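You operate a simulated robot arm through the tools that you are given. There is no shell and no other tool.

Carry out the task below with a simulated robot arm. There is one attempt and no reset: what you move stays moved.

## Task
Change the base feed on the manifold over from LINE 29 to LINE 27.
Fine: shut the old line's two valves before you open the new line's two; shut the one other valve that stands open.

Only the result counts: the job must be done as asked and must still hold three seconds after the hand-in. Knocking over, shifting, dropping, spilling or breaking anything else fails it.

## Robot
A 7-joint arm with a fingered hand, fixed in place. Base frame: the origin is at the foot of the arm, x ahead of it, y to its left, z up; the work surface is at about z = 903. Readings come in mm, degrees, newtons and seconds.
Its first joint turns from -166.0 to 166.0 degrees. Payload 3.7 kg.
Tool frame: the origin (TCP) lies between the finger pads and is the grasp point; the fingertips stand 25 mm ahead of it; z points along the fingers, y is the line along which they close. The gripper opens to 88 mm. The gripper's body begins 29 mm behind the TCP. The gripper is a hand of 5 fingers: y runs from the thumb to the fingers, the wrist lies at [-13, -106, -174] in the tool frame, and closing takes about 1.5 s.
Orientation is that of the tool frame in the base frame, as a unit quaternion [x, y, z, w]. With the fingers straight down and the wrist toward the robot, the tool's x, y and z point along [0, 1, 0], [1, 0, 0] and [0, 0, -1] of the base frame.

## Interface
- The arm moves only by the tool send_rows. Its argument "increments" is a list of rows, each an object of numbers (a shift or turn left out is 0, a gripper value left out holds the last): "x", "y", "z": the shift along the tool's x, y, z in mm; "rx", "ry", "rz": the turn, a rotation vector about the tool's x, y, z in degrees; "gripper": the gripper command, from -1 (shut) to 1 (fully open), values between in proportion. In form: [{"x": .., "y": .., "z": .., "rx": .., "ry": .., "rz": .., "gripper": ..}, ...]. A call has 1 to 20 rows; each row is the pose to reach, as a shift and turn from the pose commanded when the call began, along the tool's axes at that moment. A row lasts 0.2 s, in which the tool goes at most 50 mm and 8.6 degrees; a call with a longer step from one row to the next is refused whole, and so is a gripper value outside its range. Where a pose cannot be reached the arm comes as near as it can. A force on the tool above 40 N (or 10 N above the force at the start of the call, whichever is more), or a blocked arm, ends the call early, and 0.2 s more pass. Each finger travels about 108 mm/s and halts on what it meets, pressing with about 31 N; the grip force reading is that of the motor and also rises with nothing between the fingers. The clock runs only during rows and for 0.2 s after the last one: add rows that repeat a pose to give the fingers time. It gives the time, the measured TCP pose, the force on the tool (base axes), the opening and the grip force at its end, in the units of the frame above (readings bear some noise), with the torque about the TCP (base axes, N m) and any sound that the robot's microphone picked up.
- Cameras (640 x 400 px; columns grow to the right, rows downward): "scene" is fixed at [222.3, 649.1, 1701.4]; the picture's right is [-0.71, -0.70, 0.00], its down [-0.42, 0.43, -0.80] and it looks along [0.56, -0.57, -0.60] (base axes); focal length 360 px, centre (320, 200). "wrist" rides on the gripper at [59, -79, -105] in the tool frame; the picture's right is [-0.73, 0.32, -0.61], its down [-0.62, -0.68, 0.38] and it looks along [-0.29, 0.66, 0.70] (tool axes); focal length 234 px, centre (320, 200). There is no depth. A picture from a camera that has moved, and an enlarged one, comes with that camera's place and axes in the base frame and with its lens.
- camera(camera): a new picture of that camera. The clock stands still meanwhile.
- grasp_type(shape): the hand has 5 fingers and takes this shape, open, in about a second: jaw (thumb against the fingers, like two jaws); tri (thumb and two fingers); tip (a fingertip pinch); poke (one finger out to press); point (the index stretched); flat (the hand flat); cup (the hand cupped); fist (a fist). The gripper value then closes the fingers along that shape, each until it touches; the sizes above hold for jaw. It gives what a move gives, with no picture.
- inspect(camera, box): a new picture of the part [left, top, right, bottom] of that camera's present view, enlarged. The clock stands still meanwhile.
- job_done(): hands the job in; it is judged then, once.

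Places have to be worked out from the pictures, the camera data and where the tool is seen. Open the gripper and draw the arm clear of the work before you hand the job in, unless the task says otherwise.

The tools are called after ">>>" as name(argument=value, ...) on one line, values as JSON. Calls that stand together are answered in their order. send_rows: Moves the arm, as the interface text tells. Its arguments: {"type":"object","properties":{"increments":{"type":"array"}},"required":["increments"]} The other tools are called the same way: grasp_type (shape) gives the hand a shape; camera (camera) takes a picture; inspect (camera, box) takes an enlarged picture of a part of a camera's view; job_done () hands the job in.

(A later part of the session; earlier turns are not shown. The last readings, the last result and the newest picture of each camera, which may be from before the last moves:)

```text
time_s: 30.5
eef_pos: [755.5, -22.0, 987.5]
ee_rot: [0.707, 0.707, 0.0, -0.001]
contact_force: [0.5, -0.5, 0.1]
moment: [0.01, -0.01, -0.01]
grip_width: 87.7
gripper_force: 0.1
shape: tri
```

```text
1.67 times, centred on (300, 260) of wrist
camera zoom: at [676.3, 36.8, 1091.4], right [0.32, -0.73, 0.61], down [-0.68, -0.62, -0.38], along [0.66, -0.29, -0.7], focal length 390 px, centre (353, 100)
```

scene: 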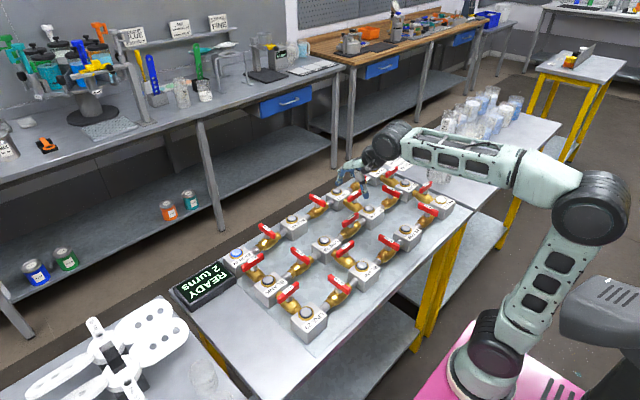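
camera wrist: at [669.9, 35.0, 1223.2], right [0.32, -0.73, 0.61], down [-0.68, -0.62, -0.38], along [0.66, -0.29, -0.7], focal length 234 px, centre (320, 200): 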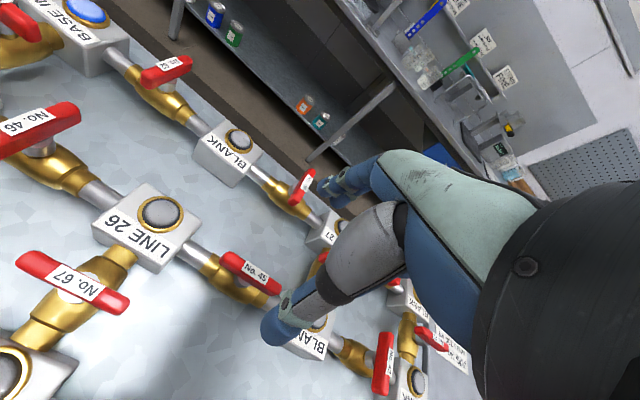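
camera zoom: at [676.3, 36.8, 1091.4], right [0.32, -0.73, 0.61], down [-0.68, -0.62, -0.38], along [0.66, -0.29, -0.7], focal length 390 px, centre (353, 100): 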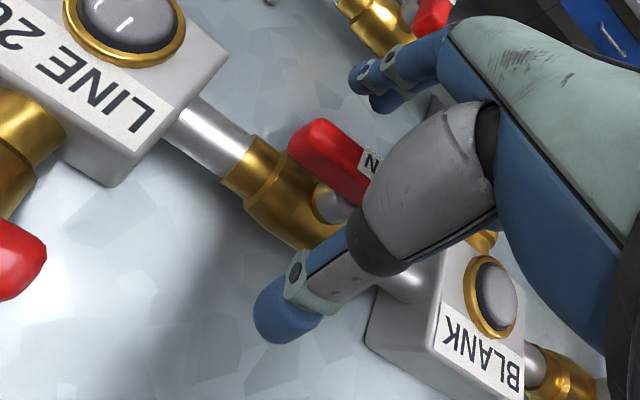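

The handle sits about 4 mm further along −tool x than in the earlier grasps; I correct for that, close, and turn 91° clockwise about the stem.

>>> send_rows(increments=[{"x": -3, "y": -0.5, "z": -2}, {"x": -3, "y": -0.5, "z": -2}])

>>> send_rows(increments=[{"gripper": -1}, {"gripper": -1}, {"gripper": -1}, {"gripper": -1}, {"gripper": -1}, {"gripper": -1}, {"gripper": -1}, {"y": 1, "rz": 8}, {"x": -0.1, "y": 1.9, "rz": 16}, {"x": -0.4, "y": 2.9, "rz": 24}, {"x": -0.8, "y": 3.8, "rz": 32}, {"x": -1.3, "y": 4.6, "rz": 40}, {"x": -1.9, "y": 5.4, "rz": 48}, {"x": -2.7, "y": 6, "rz": 56}, {"x": -3.5, "y": 6.6, "rz": 64}, {"x": -4.4, "y": 7, "rz": 72}, {"x": -5.3, "y": 7.3, "rz": 80}, {"x": -6.2, "y": 7.5, "rz": 88}, {"x": -6.6, "y": 7.5, "rz": 91}, {"x": -6.6, "y": 7.5, "rz": 91}])

>>> camera(camera="scene")

>>> camera(camera="wrist")

```text
time_s: 31.1
eef_pos: [754.4, -24.3, 990.6]
ee_rot: [0.707, 0.707, 0.0, 0.0]
contact_force: [-0.4, -1.2, 0.3]
moment: [0.02, 0.04, 0.05]
grip_width: 87.6
gripper_force: 0.1
shape: tri
```

```text
time_s: 35.3
eef_pos: [762.8, -33.8, 991.3]
ee_rot: [1.0, -0.009, -0.001, 0.0]
contact_force: [-1.2, 8.5, -16.1]
moment: [0.15, 0.02, -0.02]
grip_width: 6.4
gripper_force: 31.1
shape: tri
```

```text
taken
```

scene: 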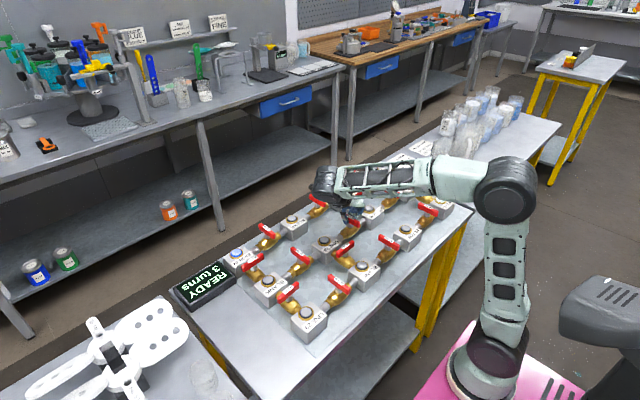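

```text
taken
camera wrist: at [823.6, 44.1, 1094.8], right [-0.73, -0.31, 0.61], down [-0.61, 0.69, -0.38], along [-0.3, -0.65, -0.7], focal length 234 px, centre (320, 200)
```

wrist: 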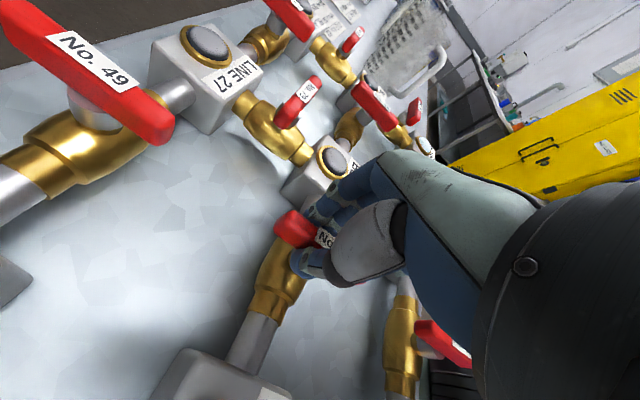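

Three turns counted, No. 45 now across its pipe. I release and lift.

>>> send_rows(increments=[{"gripper": 1}, {"gripper": 1}, {"gripper": 1}, {"gripper": 1}, {"gripper": 1}, {"gripper": 1}, {"z": -20}, {"z": -45}, {"z": -80}, {"z": -110}, {"z": -110}])

>>> camera(camera="wrist")

>>> inspect(camera="scene", box=[220, 160, 440, 330])

```text
time_s: 37.7
eef_pos: [762.2, -33.7, 1103.2]
ee_rot: [1.0, -0.009, 0.0, 0.001]
contact_force: [0.3, 0.2, 0.0]
moment: [0.02, -0.02, 0.02]
grip_width: 87.3
gripper_force: 0.0
shape: tri
```

```text
taken
camera wrist: at [822.9, 43.6, 1206.8], right [-0.73, -0.31, 0.61], down [-0.61, 0.69, -0.38], along [-0.3, -0.65, -0.7], focal length 234 px, centre (320, 200)
```

wrist: 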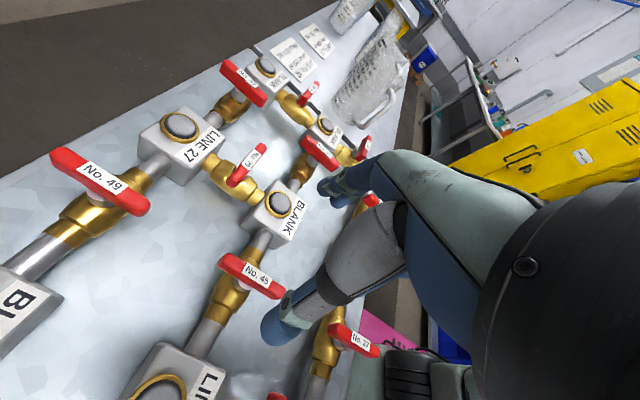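

```text
2.35 times, centred on (330, 245) of scene
camera zoom: at [222.3, 649.1, 1701.4], right [-0.71, -0.7, 0.0], down [-0.42, 0.43, -0.8], along [0.56, -0.57, -0.6], focal length 847 px, centre (296, 94)
```

zoom: 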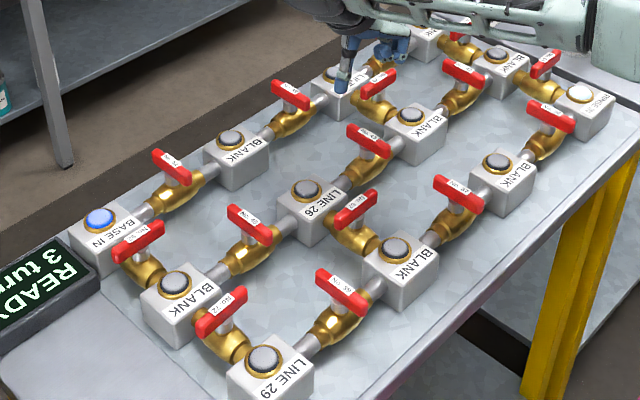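

All five now read as closed. Next are the new valves, nearest first: No. 49 at ≈(900, −30). I test the reach over it at height with the closing line along y.

>>> send_rows(increments=[{"x": 36, "y": -1.6, "rz": -1}, {"x": 72, "y": -3.2, "rz": -1}, {"x": 108, "y": -5, "rz": -1}, {"x": 143.9, "y": -6.5, "rz": -1}, {"x": 143.9, "y": -6.5, "rz": -1}, {"x": 143.9, "y": -6.5, "rz": -1}])

>>> camera(camera="wrist")

>>> inspect(camera="scene", box=[260, 130, 420, 250])

```text
time_s: 39.1
eef_pos: [907.4, -30.3, 1101.0]
ee_rot: [1.0, 0.0, -0.001, 0.0]
contact_force: [-1.0, -0.6, 0.2]
moment: [0.01, -0.02, -0.03]
grip_width: 87.6
gripper_force: 0.1
shape: tri
```

```text
taken
camera wrist: at [965.8, 47.7, 1204.5], right [-0.73, -0.32, 0.61], down [-0.62, 0.68, -0.38], along [-0.29, -0.66, -0.7], focal length 234 px, centre (320, 200)
```

wrist: 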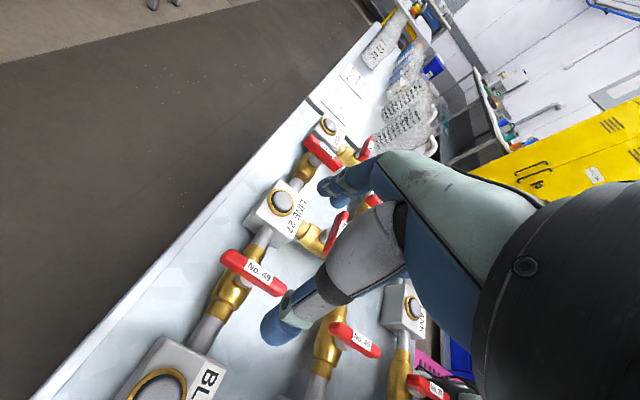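

```text
3.33 times, centred on (340, 190) of scene
camera zoom: at [222.3, 649.1, 1701.4], right [-0.71, -0.7, 0.0], down [-0.42, 0.43, -0.8], along [0.56, -0.57, -0.6], focal length 1200 px, centre (253, 233)
```

zoom: 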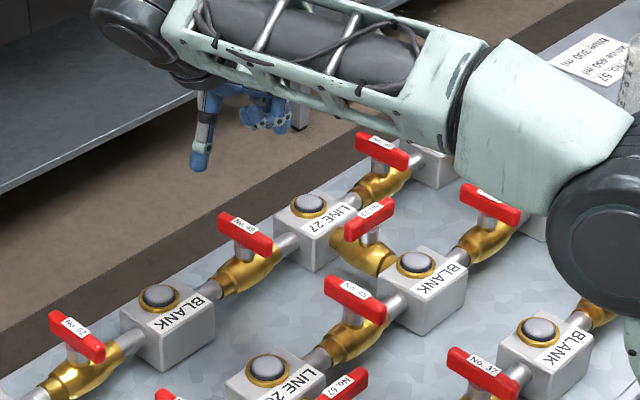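

The pose is reachable. I descend around No. 49 (stem ≈(901, −32)).

>>> send_rows(increments=[{"y": 1, "z": 30}, {"y": 1.5, "z": 60}, {"y": 1.5, "z": 85}, {"y": 1.5, "z": 100}, {"y": 1.5, "z": 111}, {"y": 1.5, "z": 111}])

>>> inspect(camera="scene", box=[280, 150, 380, 230])

>>> inspect(camera="wrist", box=[180, 140, 420, 380])

```text
time_s: 40.5
eef_pos: [905.0, -28.8, 990.6]
ee_rot: [1.0, 0.0, 0.0, 0.0]
contact_force: [-0.6, -0.2, -0.9]
moment: [0.01, -0.03, 0.01]
grip_width: 87.5
gripper_force: 0.1
shape: tri
```

```text
5.00 times, centred on (330, 190) of scene
camera zoom: at [222.3, 649.1, 1701.4], right [-0.71, -0.7, 0.0], down [-0.42, 0.43, -0.8], along [0.56, -0.57, -0.6], focal length 1800 px, centre (270, 250)
```

zoom: 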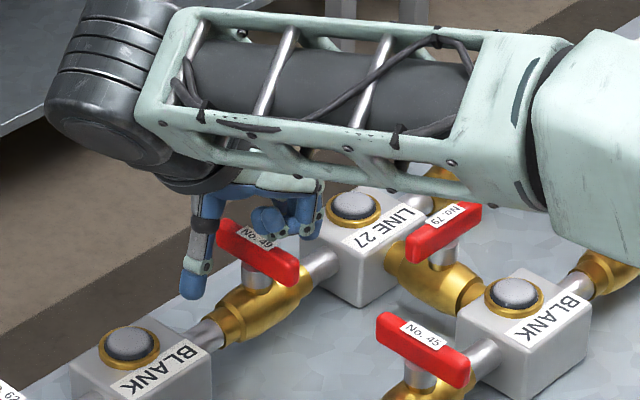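

```text
1.67 times, centred on (300, 260) of wrist
camera zoom: at [964.0, 49.5, 1095.1], right [-0.73, -0.32, 0.61], down [-0.62, 0.68, -0.38], along [-0.29, -0.66, -0.7], focal length 390 px, centre (353, 100)
```

zoom: 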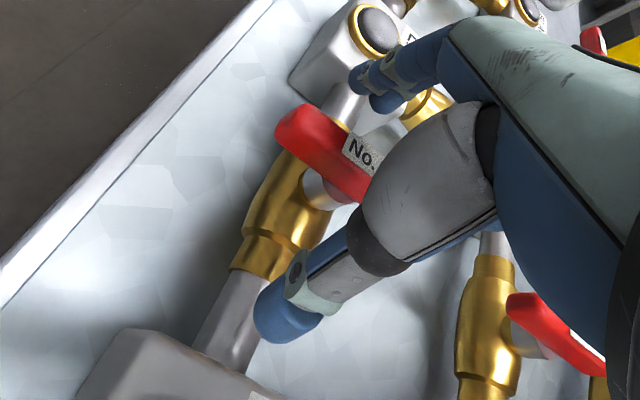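

The lever sits ~3.5 mm off the stem reference in tool x, which I account for in the rotation centre. I close on it and turn 24° counter-clockwise first, checking forces.

>>> send_rows(increments=[{"gripper": -1}, {"gripper": -1}, {"gripper": -1}, {"gripper": -1}, {"gripper": -1}, {"gripper": -1}, {"gripper": -1}, {"x": -0.2, "y": -0.5, "rz": -8}, {"x": -0.4, "y": -0.9, "rz": -16}, {"x": -0.7, "y": -1.3, "rz": -24}, {"x": -0.7, "y": -1.3, "rz": -24}])

>>> inspect(camera="scene", box=[280, 150, 380, 230])

>>> inspect(camera="wrist", box=[180, 140, 420, 380])

```text
time_s: 42.9
eef_pos: [904.8, -27.8, 990.7]
ee_rot: [0.978, 0.209, 0.0, 0.001]
contact_force: [-11.3, 1.0, 4.5]
moment: [0.04, 0.18, -0.08]
grip_width: 8.1
gripper_force: 31.5
shape: tri
```

```text
5.00 times, centred on (330, 190) of scene
camera zoom: at [222.3, 649.1, 1701.4], right [-0.71, -0.7, 0.0], down [-0.42, 0.43, -0.8], along [0.56, -0.57, -0.6], focal length 1800 px, centre (270, 250)
```

zoom: 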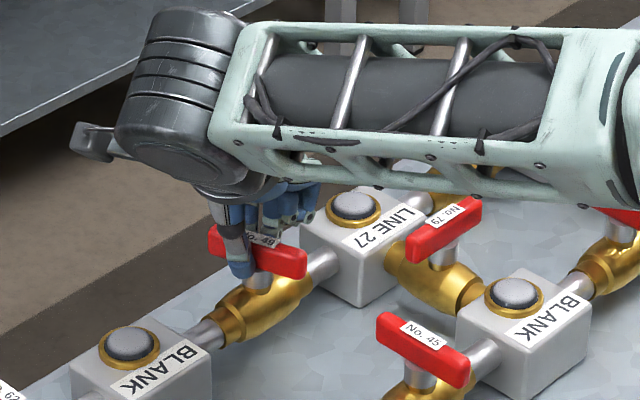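

```text
1.67 times, centred on (300, 260) of wrist
camera zoom: at [925.7, 67.3, 1094.5], right [-0.53, -0.59, 0.61], down [-0.85, 0.37, -0.38], along [0.0, -0.72, -0.7], focal length 390 px, centre (353, 100)
```

zoom: 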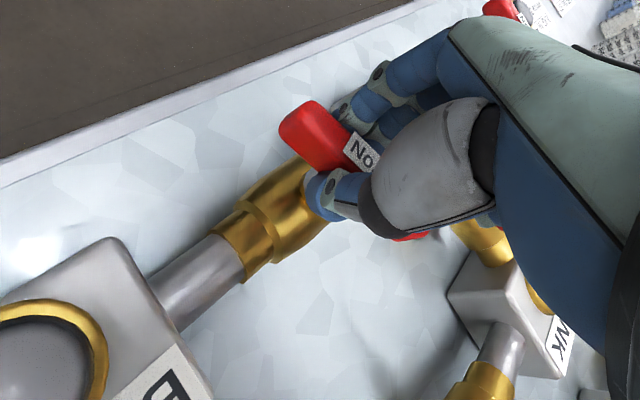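

It turns freely counter-clockwise. I continue the remaining 67°.

>>> send_rows(increments=[{"x": -0.2, "y": -0.5, "rz": -8}, {"x": -0.4, "y": -0.9, "rz": -16}, {"x": -0.7, "y": -1.3, "rz": -24}, {"x": -1.1, "y": -1.7, "rz": -32}, {"x": -1.5, "y": -2.0, "rz": -40}, {"x": -1.9, "y": -2.3, "rz": -48}, {"x": -2.4, "y": -2.5, "rz": -56}, {"x": -2.9, "y": -2.6, "rz": -64}, {"x": -3.05, "y": -2.6, "rz": -67}, {"x": -3.05, "y": -2.6, "rz": -67}])

>>> camera(camera="scene")

>>> camera(camera="wrist")

```text
time_s: 45.1
eef_pos: [900.6, -28.9, 989.3]
ee_rot: [0.701, 0.713, -0.001, 0.0]
contact_force: [-12.8, -9.3, 6.8]
moment: [-0.06, 0.34, -0.08]
grip_width: 7.8
gripper_force: 31.1
shape: tri
```

```text
taken
```

scene: 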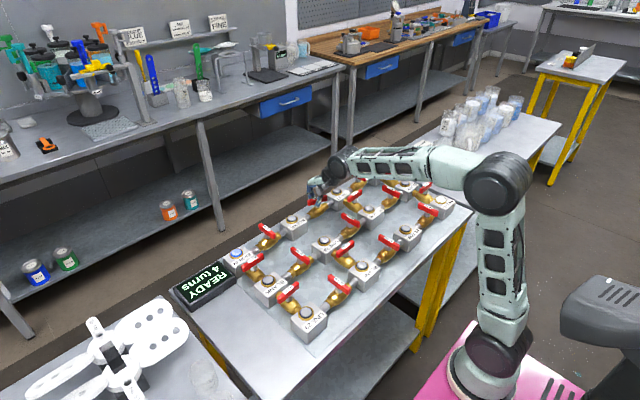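

```text
taken
camera wrist: at [821.7, 27.9, 1093.9], right [0.34, -0.72, 0.61], down [-0.67, -0.64, -0.38], along [0.66, -0.28, -0.7], focal length 234 px, centre (320, 200)
```

wrist: 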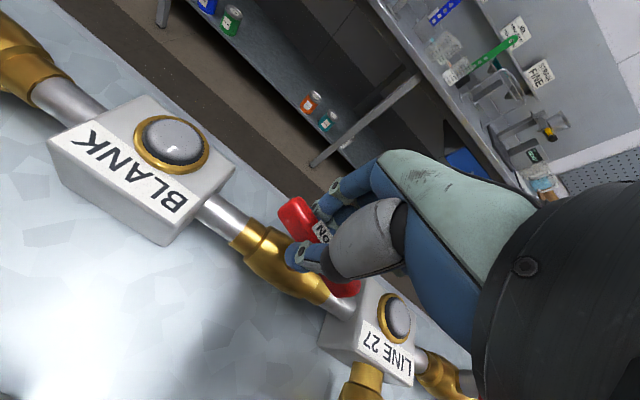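

Four turns counted and 49's lever is along its pipe. I release and lift to check.

>>> send_rows(increments=[{"gripper": 1}, {"gripper": 1}, {"gripper": 1}, {"gripper": 1}, {"gripper": 1}, {"gripper": 1}, {"z": -20}, {"z": -45}, {"z": -80}, {"z": -110}, {"z": -110}])

>>> camera(camera="wrist")

>>> inspect(camera="scene", box=[220, 160, 440, 330])

```text
time_s: 47.5
eef_pos: [899.9, -28.4, 1102.6]
ee_rot: [0.7, 0.714, 0.0, 0.0]
contact_force: [0.1, 0.1, 0.1]
moment: [-0.01, 0.0, 0.0]
grip_width: 88.0
gripper_force: 0.0
shape: tri
```

```text
taken
camera wrist: at [820.1, 28.5, 1206.4], right [0.34, -0.72, 0.61], down [-0.67, -0.64, -0.38], along [0.66, -0.28, -0.7], focal length 234 px, centre (320, 200)
```

wrist: 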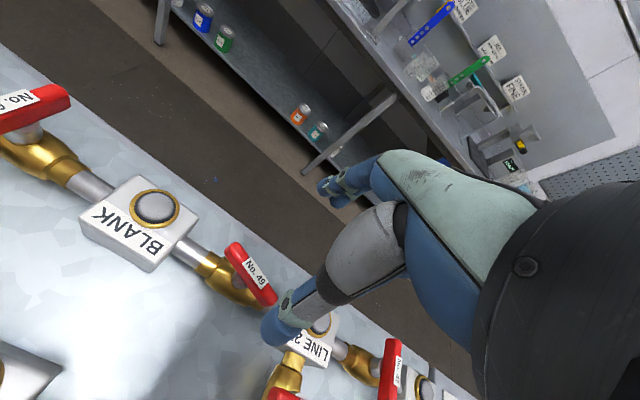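

```text
2.35 times, centred on (330, 245) of scene
camera zoom: at [222.3, 649.1, 1701.4], right [-0.71, -0.7, 0.0], down [-0.42, 0.43, -0.8], along [0.56, -0.57, -0.6], focal length 847 px, centre (296, 94)
```

zoom: 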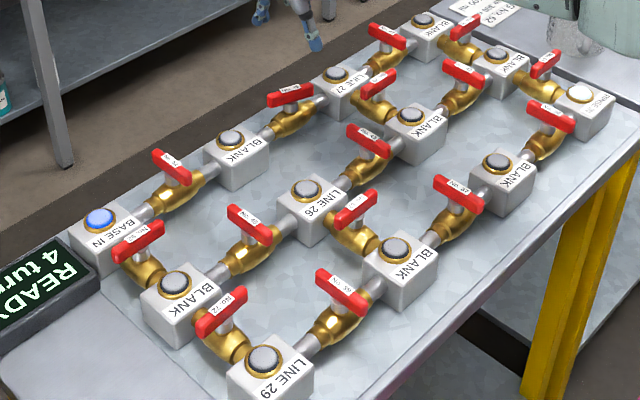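

No. 49 is about 20° short of fully along the pipe (handle from ≈(908, −7) to (887, −61)). I regrip at yaw +20°, further out from the stem for more leverage, descending with a check.

>>> send_rows(increments=[{"x": 4, "y": 2, "z": 0, "rz": 7}, {"x": 8, "y": 4, "z": 0, "rz": 14}, {"x": 12.7, "y": 6.5, "z": 20, "rz": 21}, {"x": 12.7, "y": 6.5, "z": 50, "rz": 21}, {"x": 12.7, "y": 6.5, "z": 80, "rz": 21}, {"x": 12.7, "y": 6.5, "z": 100, "rz": 21}, {"x": 12.7, "y": 6.5, "z": 112, "rz": 21}, {"x": 12.7, "y": 6.5, "z": 112, "rz": 21}])

>>> camera(camera="wrist")

>>> inspect(camera="scene", box=[280, 150, 380, 230])

```text
time_s: 49.3
eef_pos: [908.6, -15.6, 988.8]
ee_rot: [0.819, 0.574, 0.0, 0.0]
contact_force: [0.3, 0.2, -0.4]
moment: [-0.02, 0.0, 0.01]
grip_width: 87.6
gripper_force: 0.1
shape: tri
```

```text
taken
camera wrist: at [854.8, 65.6, 1092.4], right [0.05, -0.79, 0.61], down [-0.85, -0.35, -0.38], along [0.52, -0.5, -0.7], focal length 234 px, centre (320, 200)
```

wrist: 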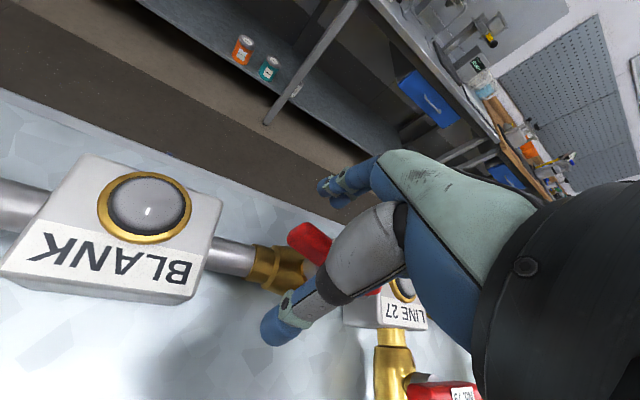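

```text
5.00 times, centred on (330, 190) of scene
camera zoom: at [222.3, 649.1, 1701.4], right [-0.71, -0.7, 0.0], down [-0.42, 0.43, -0.8], along [0.56, -0.57, -0.6], focal length 1800 px, centre (270, 250)
```

zoom: 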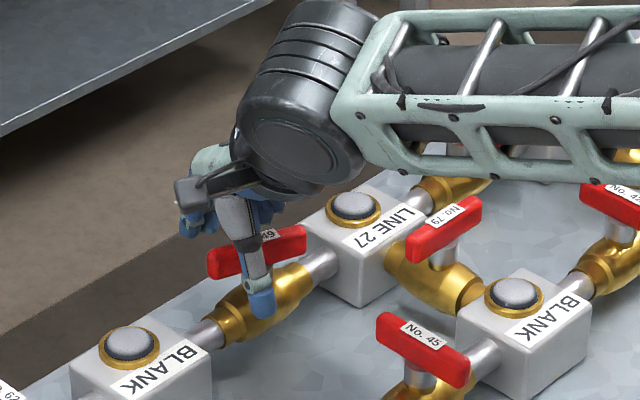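

The grip point is now ~18 mm out from the stem. I close and turn the remaining ~22° along the arc.

>>> send_rows(increments=[{"gripper": -1}, {"gripper": -1}, {"gripper": -1}, {"gripper": -1}, {"gripper": -1}, {"gripper": -1}, {"gripper": -1}, {"x": -0.2, "y": -2.5, "rz": -8}, {"x": -0.7, "y": -5, "rz": -16}, {"x": -1.3, "y": -6.7, "rz": -22}, {"x": -1.3, "y": -6.7, "rz": -22}])

>>> camera(camera="wrist")

>>> inspect(camera="scene", box=[280, 150, 380, 230])

```text
time_s: 51.7
eef_pos: [901.8, -14.8, 989.2]
ee_rot: [0.695, 0.719, 0.0, 0.0]
contact_force: [6.0, 0.9, -0.4]
moment: [0.05, -0.14, -0.03]
grip_width: 7.3
gripper_force: 31.4
shape: tri
```

```text
taken
camera wrist: at [821.1, 40.9, 1092.3], right [0.35, -0.71, 0.61], down [-0.66, -0.65, -0.38], along [0.67, -0.27, -0.7], focal length 234 px, centre (320, 200)
```

wrist: 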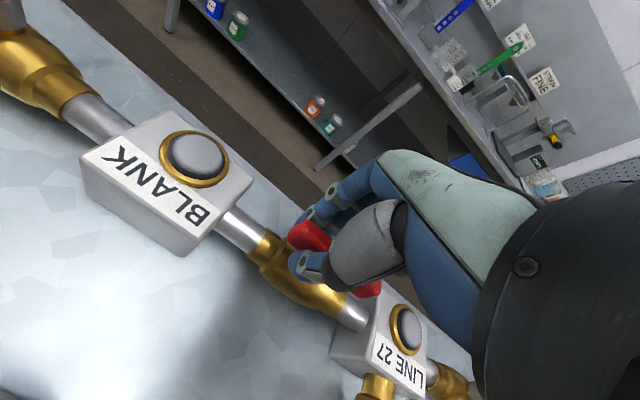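

```text
5.00 times, centred on (330, 190) of scene
camera zoom: at [222.3, 649.1, 1701.4], right [-0.71, -0.7, 0.0], down [-0.42, 0.43, -0.8], along [0.56, -0.57, -0.6], focal length 1800 px, centre (270, 250)
```

zoom: 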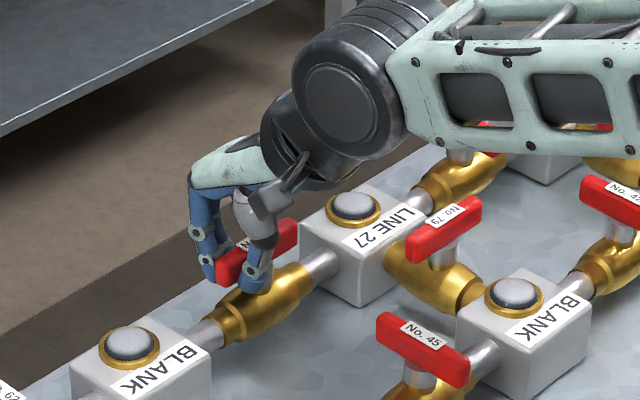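

The lever still looks a few degrees short of the pipe axis; I turn on gently another 8° watching the force.

>>> send_rows(increments=[{"x": -0.1, "y": -1.3, "rz": -4}, {"x": -0.2, "y": -2.6, "rz": -8}, {"x": -0.2, "y": -2.6, "rz": -8}])

>>> inspect(camera="scene", box=[280, 150, 380, 230])

```text
time_s: 52.5
eef_pos: [898.8, -15.3, 988.4]
ee_rot: [0.643, 0.766, 0.001, 0.001]
contact_force: [18.5, -4.9, 4.9]
moment: [-0.02, -0.47, -0.12]
grip_width: 7.2
gripper_force: 30.5
shape: tri
```

```text
5.00 times, centred on (330, 190) of scene
camera zoom: at [222.3, 649.1, 1701.4], right [-0.71, -0.7, 0.0], down [-0.42, 0.43, -0.8], along [0.56, -0.57, -0.6], focal length 1800 px, centre (270, 250)
```

zoom: 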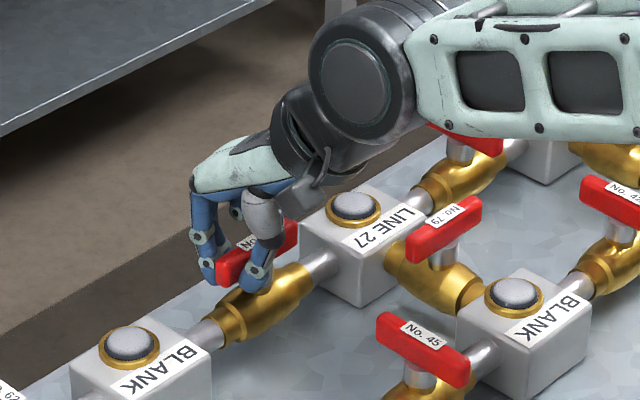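

Force rises to 18 N with the lever unmoved, so it is on its stop. I release, lift and verify the lever's direction.

>>> send_rows(increments=[{"gripper": 1}, {"gripper": 1}, {"gripper": 1}, {"gripper": 1}, {"gripper": 1}, {"gripper": 1}, {"z": -20}, {"z": -45}, {"z": -80, "rz": 5}, {"z": -110, "rz": 10}, {"z": -110, "rz": 10}])

>>> camera(camera="wrist")

>>> inspect(camera="scene", box=[220, 160, 400, 300])

```text
time_s: 54.9
eef_pos: [897.1, -16.5, 1097.8]
ee_rot: [0.708, 0.706, 0.0, 0.0]
contact_force: [0.2, -1.1, 0.8]
moment: [-0.03, 0.0, -0.01]
grip_width: 87.8
gripper_force: 0.1
shape: tri
```

```text
taken
camera wrist: at [819.1, 42.4, 1202.2], right [0.32, -0.73, 0.61], down [-0.68, -0.62, -0.38], along [0.66, -0.29, -0.7], focal length 234 px, centre (320, 200)
```

wrist: 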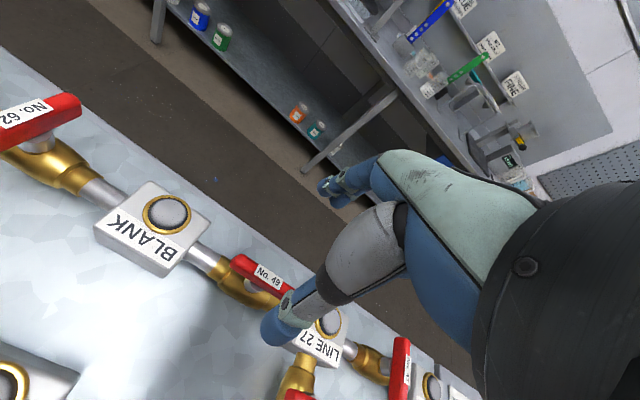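

```text
2.86 times, centred on (310, 230) of scene
camera zoom: at [222.3, 649.1, 1701.4], right [-0.71, -0.7, 0.0], down [-0.42, 0.43, -0.8], along [0.56, -0.57, -0.6], focal length 1028 px, centre (349, 114)
```

zoom: 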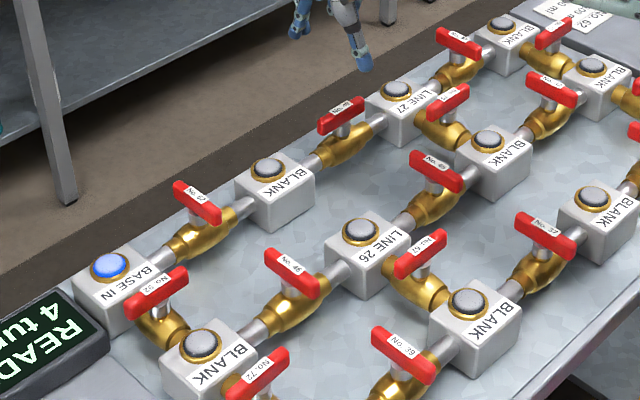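

No. 49 is now parallel to its pipe. The last one is No. 62 at ≈(900, 179); I move there with yaw +90° and the grip point ~8 mm to the robot side of the stem.

>>> send_rows(increments=[{"x": 17, "y": -1, "rz": 8}, {"x": 34, "y": -1, "rz": 16}, {"x": 51, "y": -2, "rz": 24}, {"x": 68, "y": -2, "rz": 32}, {"x": 85, "y": -3, "rz": 40}, {"x": 102, "y": -3, "rz": 48}, {"x": 119, "y": -4, "rz": 56}, {"x": 136, "y": -4, "rz": 64}, {"x": 153, "y": -5, "rz": 72}, {"x": 170, "y": -5, "rz": 80}, {"x": 187, "y": -5, "rz": 86}, {"x": 195.5, "y": -5, "rz": 90}, {"x": 195.5, "y": -5, "rz": 90}])

>>> camera(camera="wrist")

>>> inspect(camera="scene", box=[200, 160, 340, 280])

```text
time_s: 57.7
eef_pos: [895.5, 182.3, 1097.5]
ee_rot: [1.0, 0.0, 0.0, 0.0]
contact_force: [-0.2, -1.0, -0.1]
moment: [-0.01, -0.01, -0.01]
grip_width: 87.4
gripper_force: 0.1
shape: tri
```

```text
taken
camera wrist: at [954.2, 260.3, 1201.3], right [-0.73, -0.32, 0.61], down [-0.62, 0.68, -0.38], along [-0.29, -0.66, -0.7], focal length 234 px, centre (320, 200)
```

wrist: 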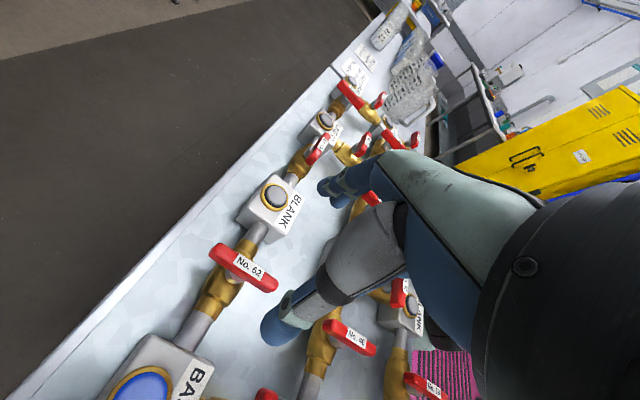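

```text
3.33 times, centred on (270, 220) of scene
camera zoom: at [222.3, 649.1, 1701.4], right [-0.71, -0.7, 0.0], down [-0.42, 0.43, -0.8], along [0.56, -0.57, -0.6], focal length 1200 px, centre (487, 133)
```

zoom: 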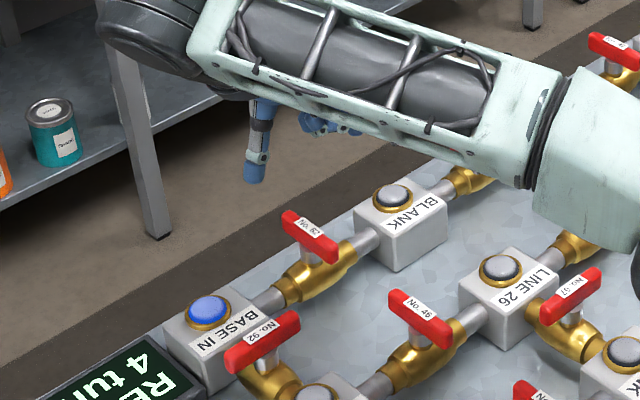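

No. 62 triangulates to ≈(901, 182). I descend around it with the TCP at x≈892.

>>> send_rows(increments=[{"x": -2, "z": 30}, {"x": -3.5, "z": 60}, {"x": -3.5, "z": 82}, {"x": -3.5, "z": 97}, {"x": -3.5, "z": 107.5}, {"x": -3.5, "z": 107.5}])

>>> inspect(camera="scene", box=[220, 190, 320, 270])

>>> inspect(camera="wrist", box=[180, 140, 420, 380])

```text
time_s: 59.1
eef_pos: [890.3, 180.8, 991.8]
ee_rot: [1.0, 0.0, 0.0, 0.0]
contact_force: [-0.2, -0.1, 0.0]
moment: [-0.02, 0.0, 0.03]
grip_width: 87.5
gripper_force: 0.1
shape: tri
```

```text
5.00 times, centred on (270, 230) of scene
camera zoom: at [222.3, 649.1, 1701.4], right [-0.71, -0.7, 0.0], down [-0.42, 0.43, -0.8], along [0.56, -0.57, -0.6], focal length 1800 px, centre (570, 50)
```

zoom: 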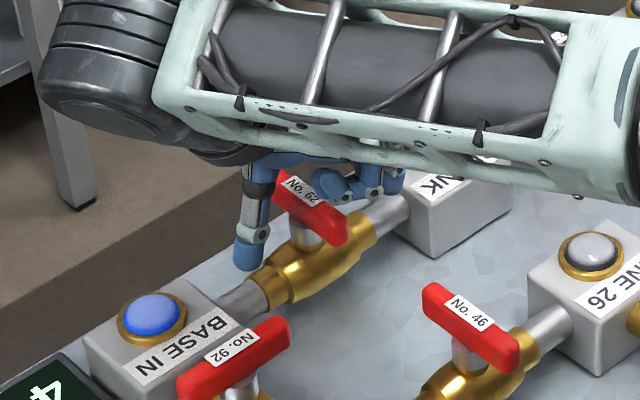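

```text
1.67 times, centred on (300, 260) of wrist
camera zoom: at [949.8, 259.6, 1095.0], right [-0.73, -0.32, 0.61], down [-0.62, 0.68, -0.38], along [-0.29, -0.66, -0.7], focal length 390 px, centre (353, 100)
```

zoom: 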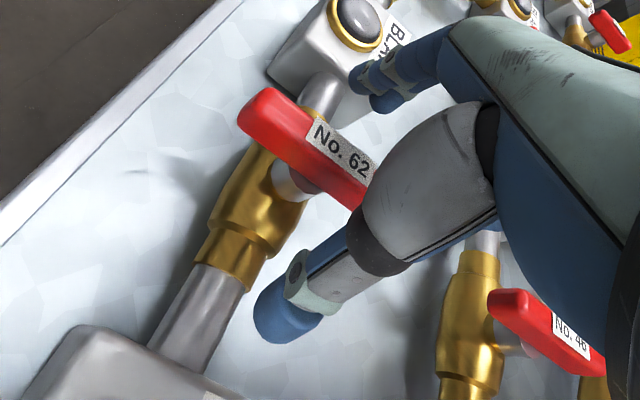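

The stem is ~10 mm off the TCP here; I shift 4 mm in, close, and turn 40° counter-clockwise first.

>>> send_rows(increments=[{"x": 4}, {"x": 4, "gripper": -1}, {"x": 4, "gripper": -1}, {"x": 4, "gripper": -1}, {"x": 4, "gripper": -1}, {"x": 4, "gripper": -1}, {"x": 4, "gripper": -1}, {"x": 4, "gripper": -1}, {"x": 4, "y": 0.8, "rz": -8}, {"x": 4, "y": 1.7, "rz": -16}, {"x": 4.1, "y": 2.5, "rz": -24}, {"x": 4.4, "y": 3.3, "rz": -32}, {"x": 4.8, "y": 4.1, "rz": -40}, {"x": 4.8, "y": 4.1, "rz": -40}])

>>> inspect(camera="scene", box=[220, 190, 320, 270])

>>> inspect(camera="wrist", box=[180, 140, 420, 380])

```text
time_s: 62.1
eef_pos: [895.0, 177.6, 991.1]
ee_rot: [0.939, 0.343, 0.0, 0.0]
contact_force: [-2.3, 5.3, 1.1]
moment: [0.13, 0.04, -0.02]
grip_width: 6.6
gripper_force: 30.9
shape: tri
```

```text
5.00 times, centred on (270, 230) of scene
camera zoom: at [222.3, 649.1, 1701.4], right [-0.71, -0.7, 0.0], down [-0.42, 0.43, -0.8], along [0.56, -0.57, -0.6], focal length 1800 px, centre (570, 50)
```

zoom: 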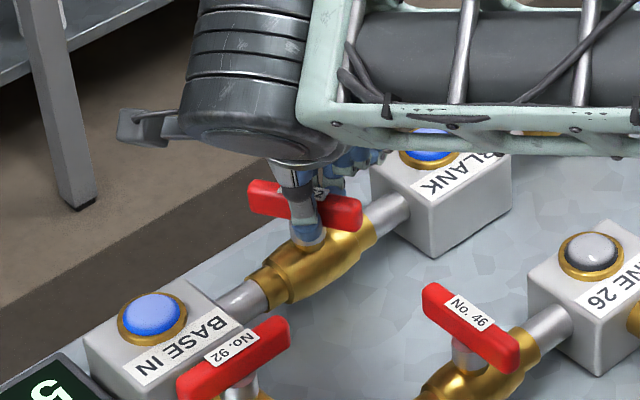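

```text
1.67 times, centred on (300, 260) of wrist
camera zoom: at [889.5, 274.7, 1094.4], right [-0.35, -0.71, 0.61], down [-0.92, 0.12, -0.38], along [0.2, -0.69, -0.7], focal length 390 px, centre (353, 100)
```

zoom: 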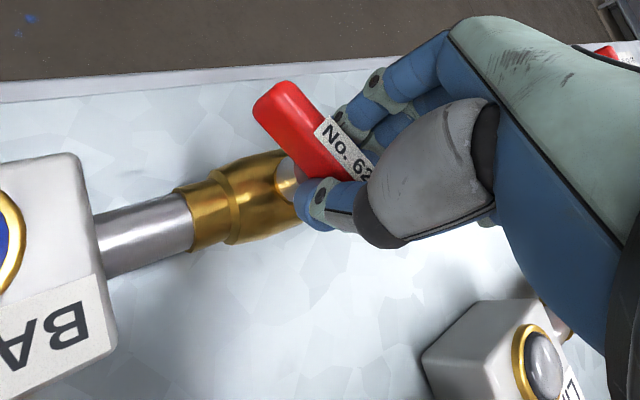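

It follows, and the lamp beyond is turning blue. I continue 58° more toward the stop.

>>> send_rows(increments=[{"y": 0.8, "rz": -8}, {"y": 1.7, "rz": -16}, {"x": 0.1, "y": 2.5, "rz": -24}, {"x": 0.4, "y": 3.3, "rz": -32}, {"x": 0.8, "y": 4.1, "rz": -40}, {"x": 1.25, "y": 4.8, "rz": -48}, {"x": 1.8, "y": 5.4, "rz": -56}, {"x": 2, "y": 5.6, "rz": -58}, {"x": 2, "y": 5.6, "rz": -58}])

>>> inspect(camera="scene", box=[220, 190, 320, 270])

>>> inspect(camera="wrist", box=[180, 140, 420, 380])

```text
time_s: 64.1
eef_pos: [899.4, 173.7, 989.8]
ee_rot: [0.656, 0.755, 0.0, -0.001]
contact_force: [0.0, 2.8, -3.1]
moment: [0.07, -0.03, -0.05]
grip_width: 6.7
gripper_force: 30.7
shape: tri
```

```text
5.00 times, centred on (270, 230) of scene
camera zoom: at [222.3, 649.1, 1701.4], right [-0.71, -0.7, 0.0], down [-0.42, 0.43, -0.8], along [0.56, -0.57, -0.6], focal length 1800 px, centre (570, 50)
```

zoom: 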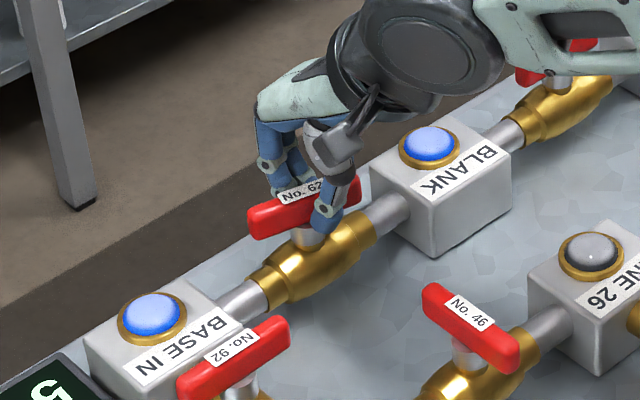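

```text
1.67 times, centred on (300, 260) of wrist
camera zoom: at [814.5, 220.4, 1094.6], right [0.42, -0.67, 0.61], down [-0.59, -0.71, -0.38], along [0.69, -0.2, -0.7], focal length 390 px, centre (353, 100)
```

zoom: 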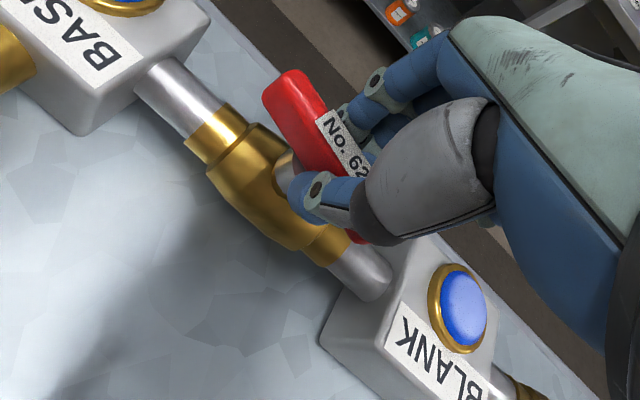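

The lever lags by ~15° in the grip. Since I hold it on the −y side of the stem, I push the grip +x by a few mm to finish the turn.

>>> send_rows(increments=[{"y": 2}, {"y": 4}, {"y": 6}, {"y": 6}])

>>> inspect(camera="scene", box=[220, 190, 320, 270])

>>> inspect(camera="wrist", box=[180, 140, 420, 380])

```text
time_s: 65.1
eef_pos: [906.8, 174.3, 992.0]
ee_rot: [0.656, 0.754, -0.001, 0.0]
contact_force: [-22.6, -1.8, -3.0]
moment: [-0.08, 0.54, 0.11]
grip_width: 6.9
gripper_force: 30.9
shape: tri
```

```text
5.00 times, centred on (270, 230) of scene
camera zoom: at [222.3, 649.1, 1701.4], right [-0.71, -0.7, 0.0], down [-0.42, 0.43, -0.8], along [0.56, -0.57, -0.6], focal length 1800 px, centre (570, 50)
```

zoom: 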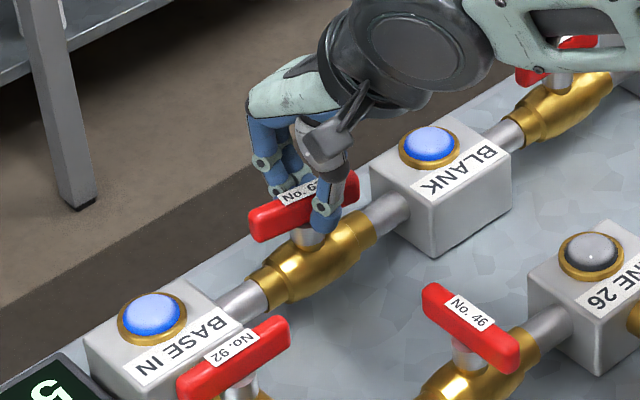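

```text
1.67 times, centred on (300, 260) of wrist
camera zoom: at [820.3, 222.1, 1095.0], right [0.42, -0.67, 0.61], down [-0.59, -0.71, -0.38], along [0.69, -0.2, -0.7], focal length 390 px, centre (353, 100)
```

zoom: 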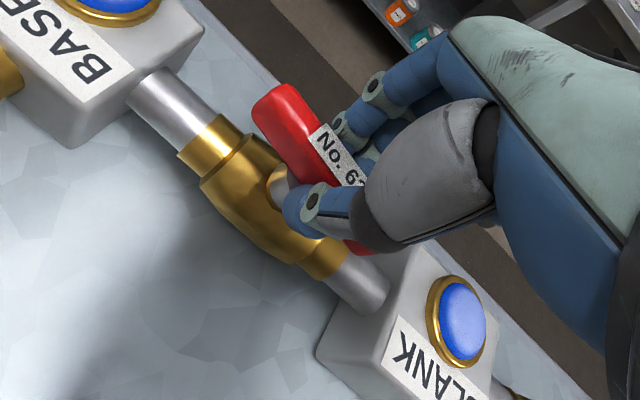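

About 10° remains. I release, lift and regrip on the +y side with more leverage, as worked for No. 49.

>>> send_rows(increments=[{"gripper": 1, "y": -6}, {"gripper": 1, "y": -6}, {"gripper": 1, "y": -6}, {"gripper": 1, "y": -6}, {"gripper": 1, "y": -6}, {"gripper": 1, "y": -6}, {"y": -6, "z": -20}, {"y": -6, "z": -45}, {"y": -6, "z": -80, "rz": 4}, {"y": -6, "z": -110, "rz": 8}, {"y": -6, "z": -110, "rz": 8}])

>>> camera(camera="wrist")

>>> inspect(camera="scene", box=[220, 160, 400, 300])

```text
time_s: 67.5
eef_pos: [901.6, 175.5, 1100.3]
ee_rot: [0.707, 0.707, -0.001, 0.0]
contact_force: [0.6, -0.1, 0.2]
moment: [0.0, 0.02, -0.04]
grip_width: 87.8
gripper_force: 0.1
shape: tri
```

```text
taken
camera wrist: at [821.8, 233.8, 1203.6], right [0.32, -0.73, 0.61], down [-0.68, -0.62, -0.38], along [0.66, -0.29, -0.7], focal length 234 px, centre (320, 200)
```

wrist: 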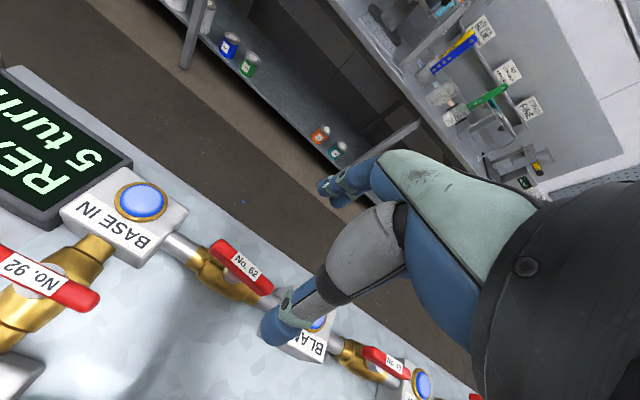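

```text
2.86 times, centred on (310, 230) of scene
camera zoom: at [222.3, 649.1, 1701.4], right [-0.71, -0.7, 0.0], down [-0.42, 0.43, -0.8], along [0.56, -0.57, -0.6], focal length 1028 px, centre (349, 114)
```

zoom: 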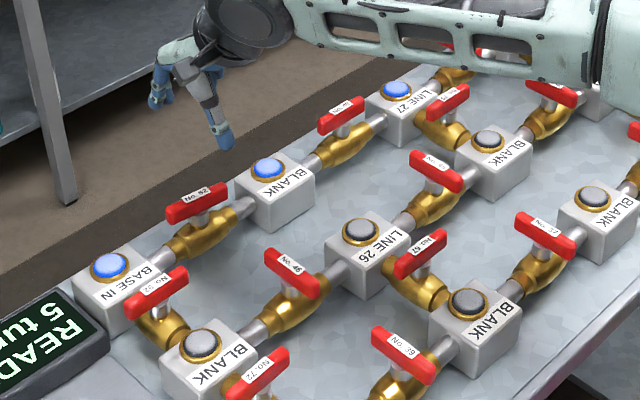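

LINE 27's lamp is already blue; lever 62 is still ~8° off the pipe axis. I regrip 18 mm out on the +y side and bring it to its stop.

>>> send_rows(increments=[{"x": 12, "y": 0.5, "z": 10, "rz": 4}, {"x": 24.5, "y": 1, "z": 35, "rz": 8}, {"x": 24.5, "y": 1, "z": 65, "rz": 8}, {"x": 24.5, "y": 1, "z": 90, "rz": 8}, {"x": 24.5, "y": 1, "z": 110, "rz": 8}, {"x": 24.5, "y": 1, "z": 110, "rz": 8}])

>>> inspect(camera="wrist", box=[180, 140, 420, 380])

>>> inspect(camera="scene", box=[220, 190, 320, 270])

```text
time_s: 68.9
eef_pos: [900.1, 198.8, 989.0]
ee_rot: [0.755, 0.656, -0.001, 0.0]
contact_force: [0.3, 0.6, -0.6]
moment: [0.03, 0.01, 0.01]
grip_width: 87.6
gripper_force: 0.1
shape: tri
```

```text
1.67 times, centred on (300, 260) of wrist
camera zoom: at [829.9, 267.8, 1093.6], right [0.22, -0.76, 0.61], down [-0.76, -0.52, -0.38], along [0.61, -0.38, -0.7], focal length 390 px, centre (353, 100)
```

zoom: 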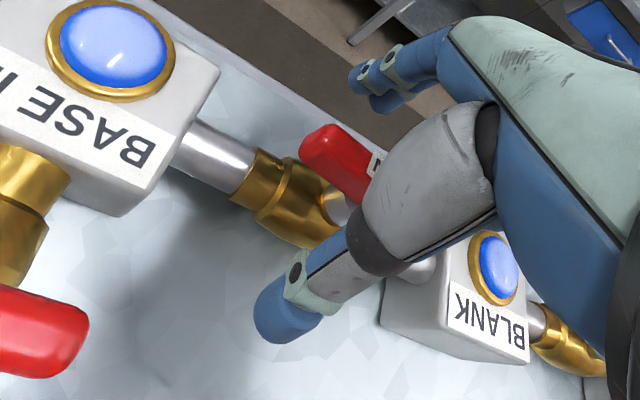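

```text
5.00 times, centred on (270, 230) of scene
camera zoom: at [222.3, 649.1, 1701.4], right [-0.71, -0.7, 0.0], down [-0.42, 0.43, -0.8], along [0.56, -0.57, -0.6], focal length 1800 px, centre (570, 50)
```

zoom: 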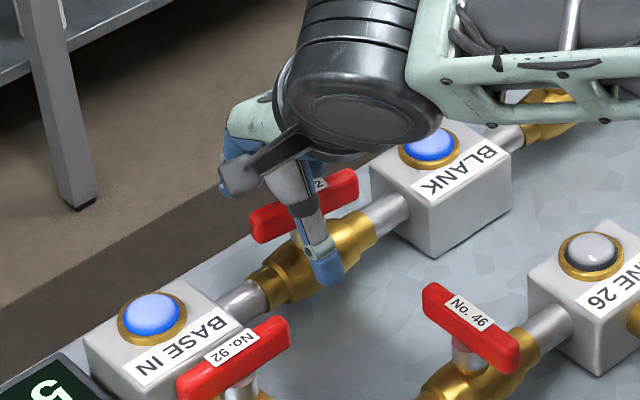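

The grip is ~16 mm out from the stem, as intended. I close and bring the lever the last degrees.

>>> send_rows(increments=[{"gripper": -1}, {"gripper": -1}, {"gripper": -1}, {"gripper": -1}, {"gripper": -1}, {"gripper": -1}, {"gripper": -1}, {"x": -0.1, "y": -1.6, "rz": -5}, {"x": -0.3, "y": -3.2, "rz": -10}, {"x": -0.5, "y": -4.4, "rz": -14}, {"x": -0.5, "y": -4.4, "rz": -14}])

>>> inspect(camera="scene", box=[220, 190, 320, 270])

>>> inspect(camera="wrist", box=[180, 140, 420, 380])

```text
time_s: 71.3
eef_pos: [896.7, 198.6, 990.3]
ee_rot: [0.669, 0.743, 0.0, 0.0]
contact_force: [7.4, -4.0, -5.6]
moment: [-0.06, -0.14, -0.11]
grip_width: 8.1
gripper_force: 31.2
shape: tri
```

```text
5.00 times, centred on (270, 230) of scene
camera zoom: at [222.3, 649.1, 1701.4], right [-0.71, -0.7, 0.0], down [-0.42, 0.43, -0.8], along [0.56, -0.57, -0.6], focal length 1800 px, centre (570, 50)
```

zoom: 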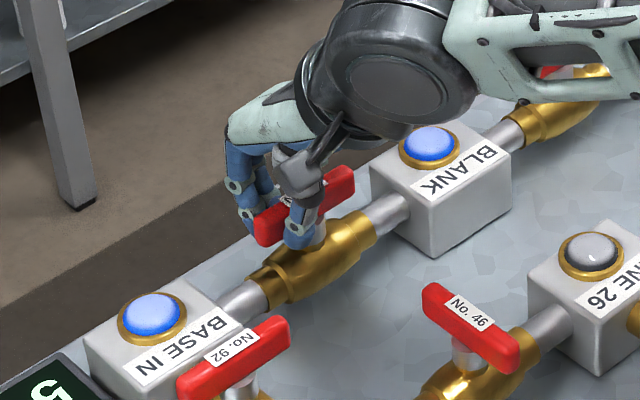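

```text
1.67 times, centred on (300, 260) of wrist
camera zoom: at [812.1, 248.1, 1093.8], right [0.4, -0.69, 0.61], down [-0.61, -0.69, -0.38], along [0.68, -0.22, -0.7], focal length 390 px, centre (353, 100)
```

zoom: 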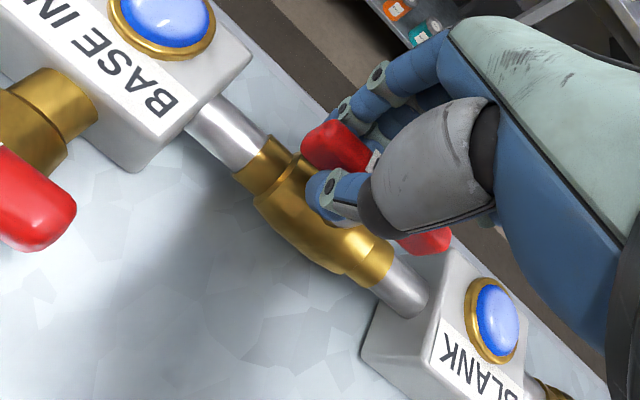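

The lever now looks parallel to its pipe; a final small nudge to be sure of the stop, then release and lift.

>>> send_rows(increments=[{"y": -1.5, "rz": -2}, {"y": -1.5, "rz": -2}, {"gripper": 1}, {"gripper": 1}, {"gripper": 1}, {"gripper": 1}, {"gripper": 1}, {"gripper": 1}, {"z": -20}, {"z": -45}, {"z": -80, "rz": 4}, {"z": -120, "rz": 8}, {"z": -160, "rz": 8}, {"z": -160, "rz": 8}])

>>> camera(camera="wrist")

>>> inspect(camera="scene", box=[200, 160, 420, 330])

```text
time_s: 74.3
eef_pos: [894.4, 198.8, 1148.6]
ee_rot: [0.72, 0.694, 0.001, 0.0]
contact_force: [-0.3, 0.0, 0.7]
moment: [-0.03, -0.01, 0.0]
grip_width: 87.7
gripper_force: 0.1
shape: tri
```

```text
taken
camera wrist: at [818.7, 260.6, 1252.6], right [0.3, -0.74, 0.61], down [-0.7, -0.6, -0.38], along [0.65, -0.31, -0.7], focal length 234 px, centre (320, 200)
```

wrist: 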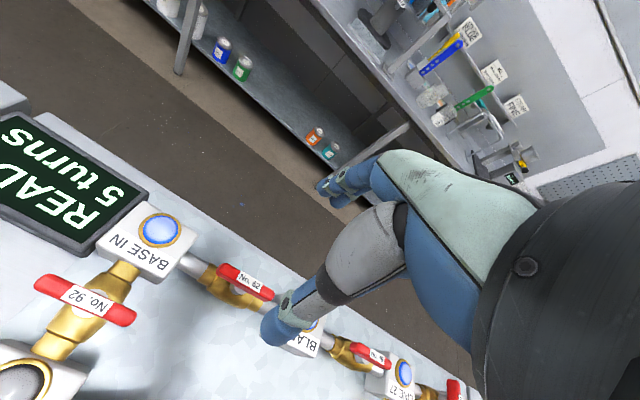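

```text
2.35 times, centred on (310, 245) of scene
camera zoom: at [222.3, 649.1, 1701.4], right [-0.71, -0.7, 0.0], down [-0.42, 0.43, -0.8], along [0.56, -0.57, -0.6], focal length 847 px, centre (344, 94)
```

zoom: 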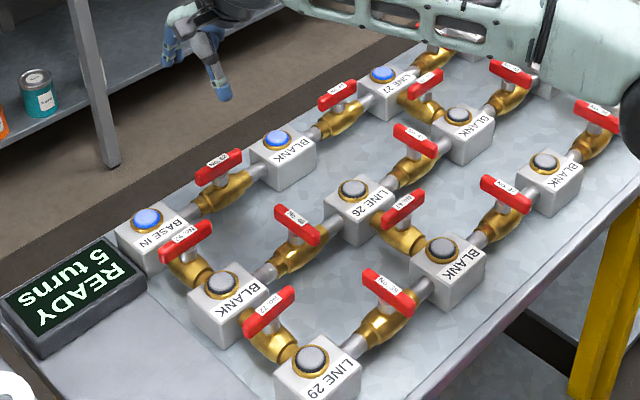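

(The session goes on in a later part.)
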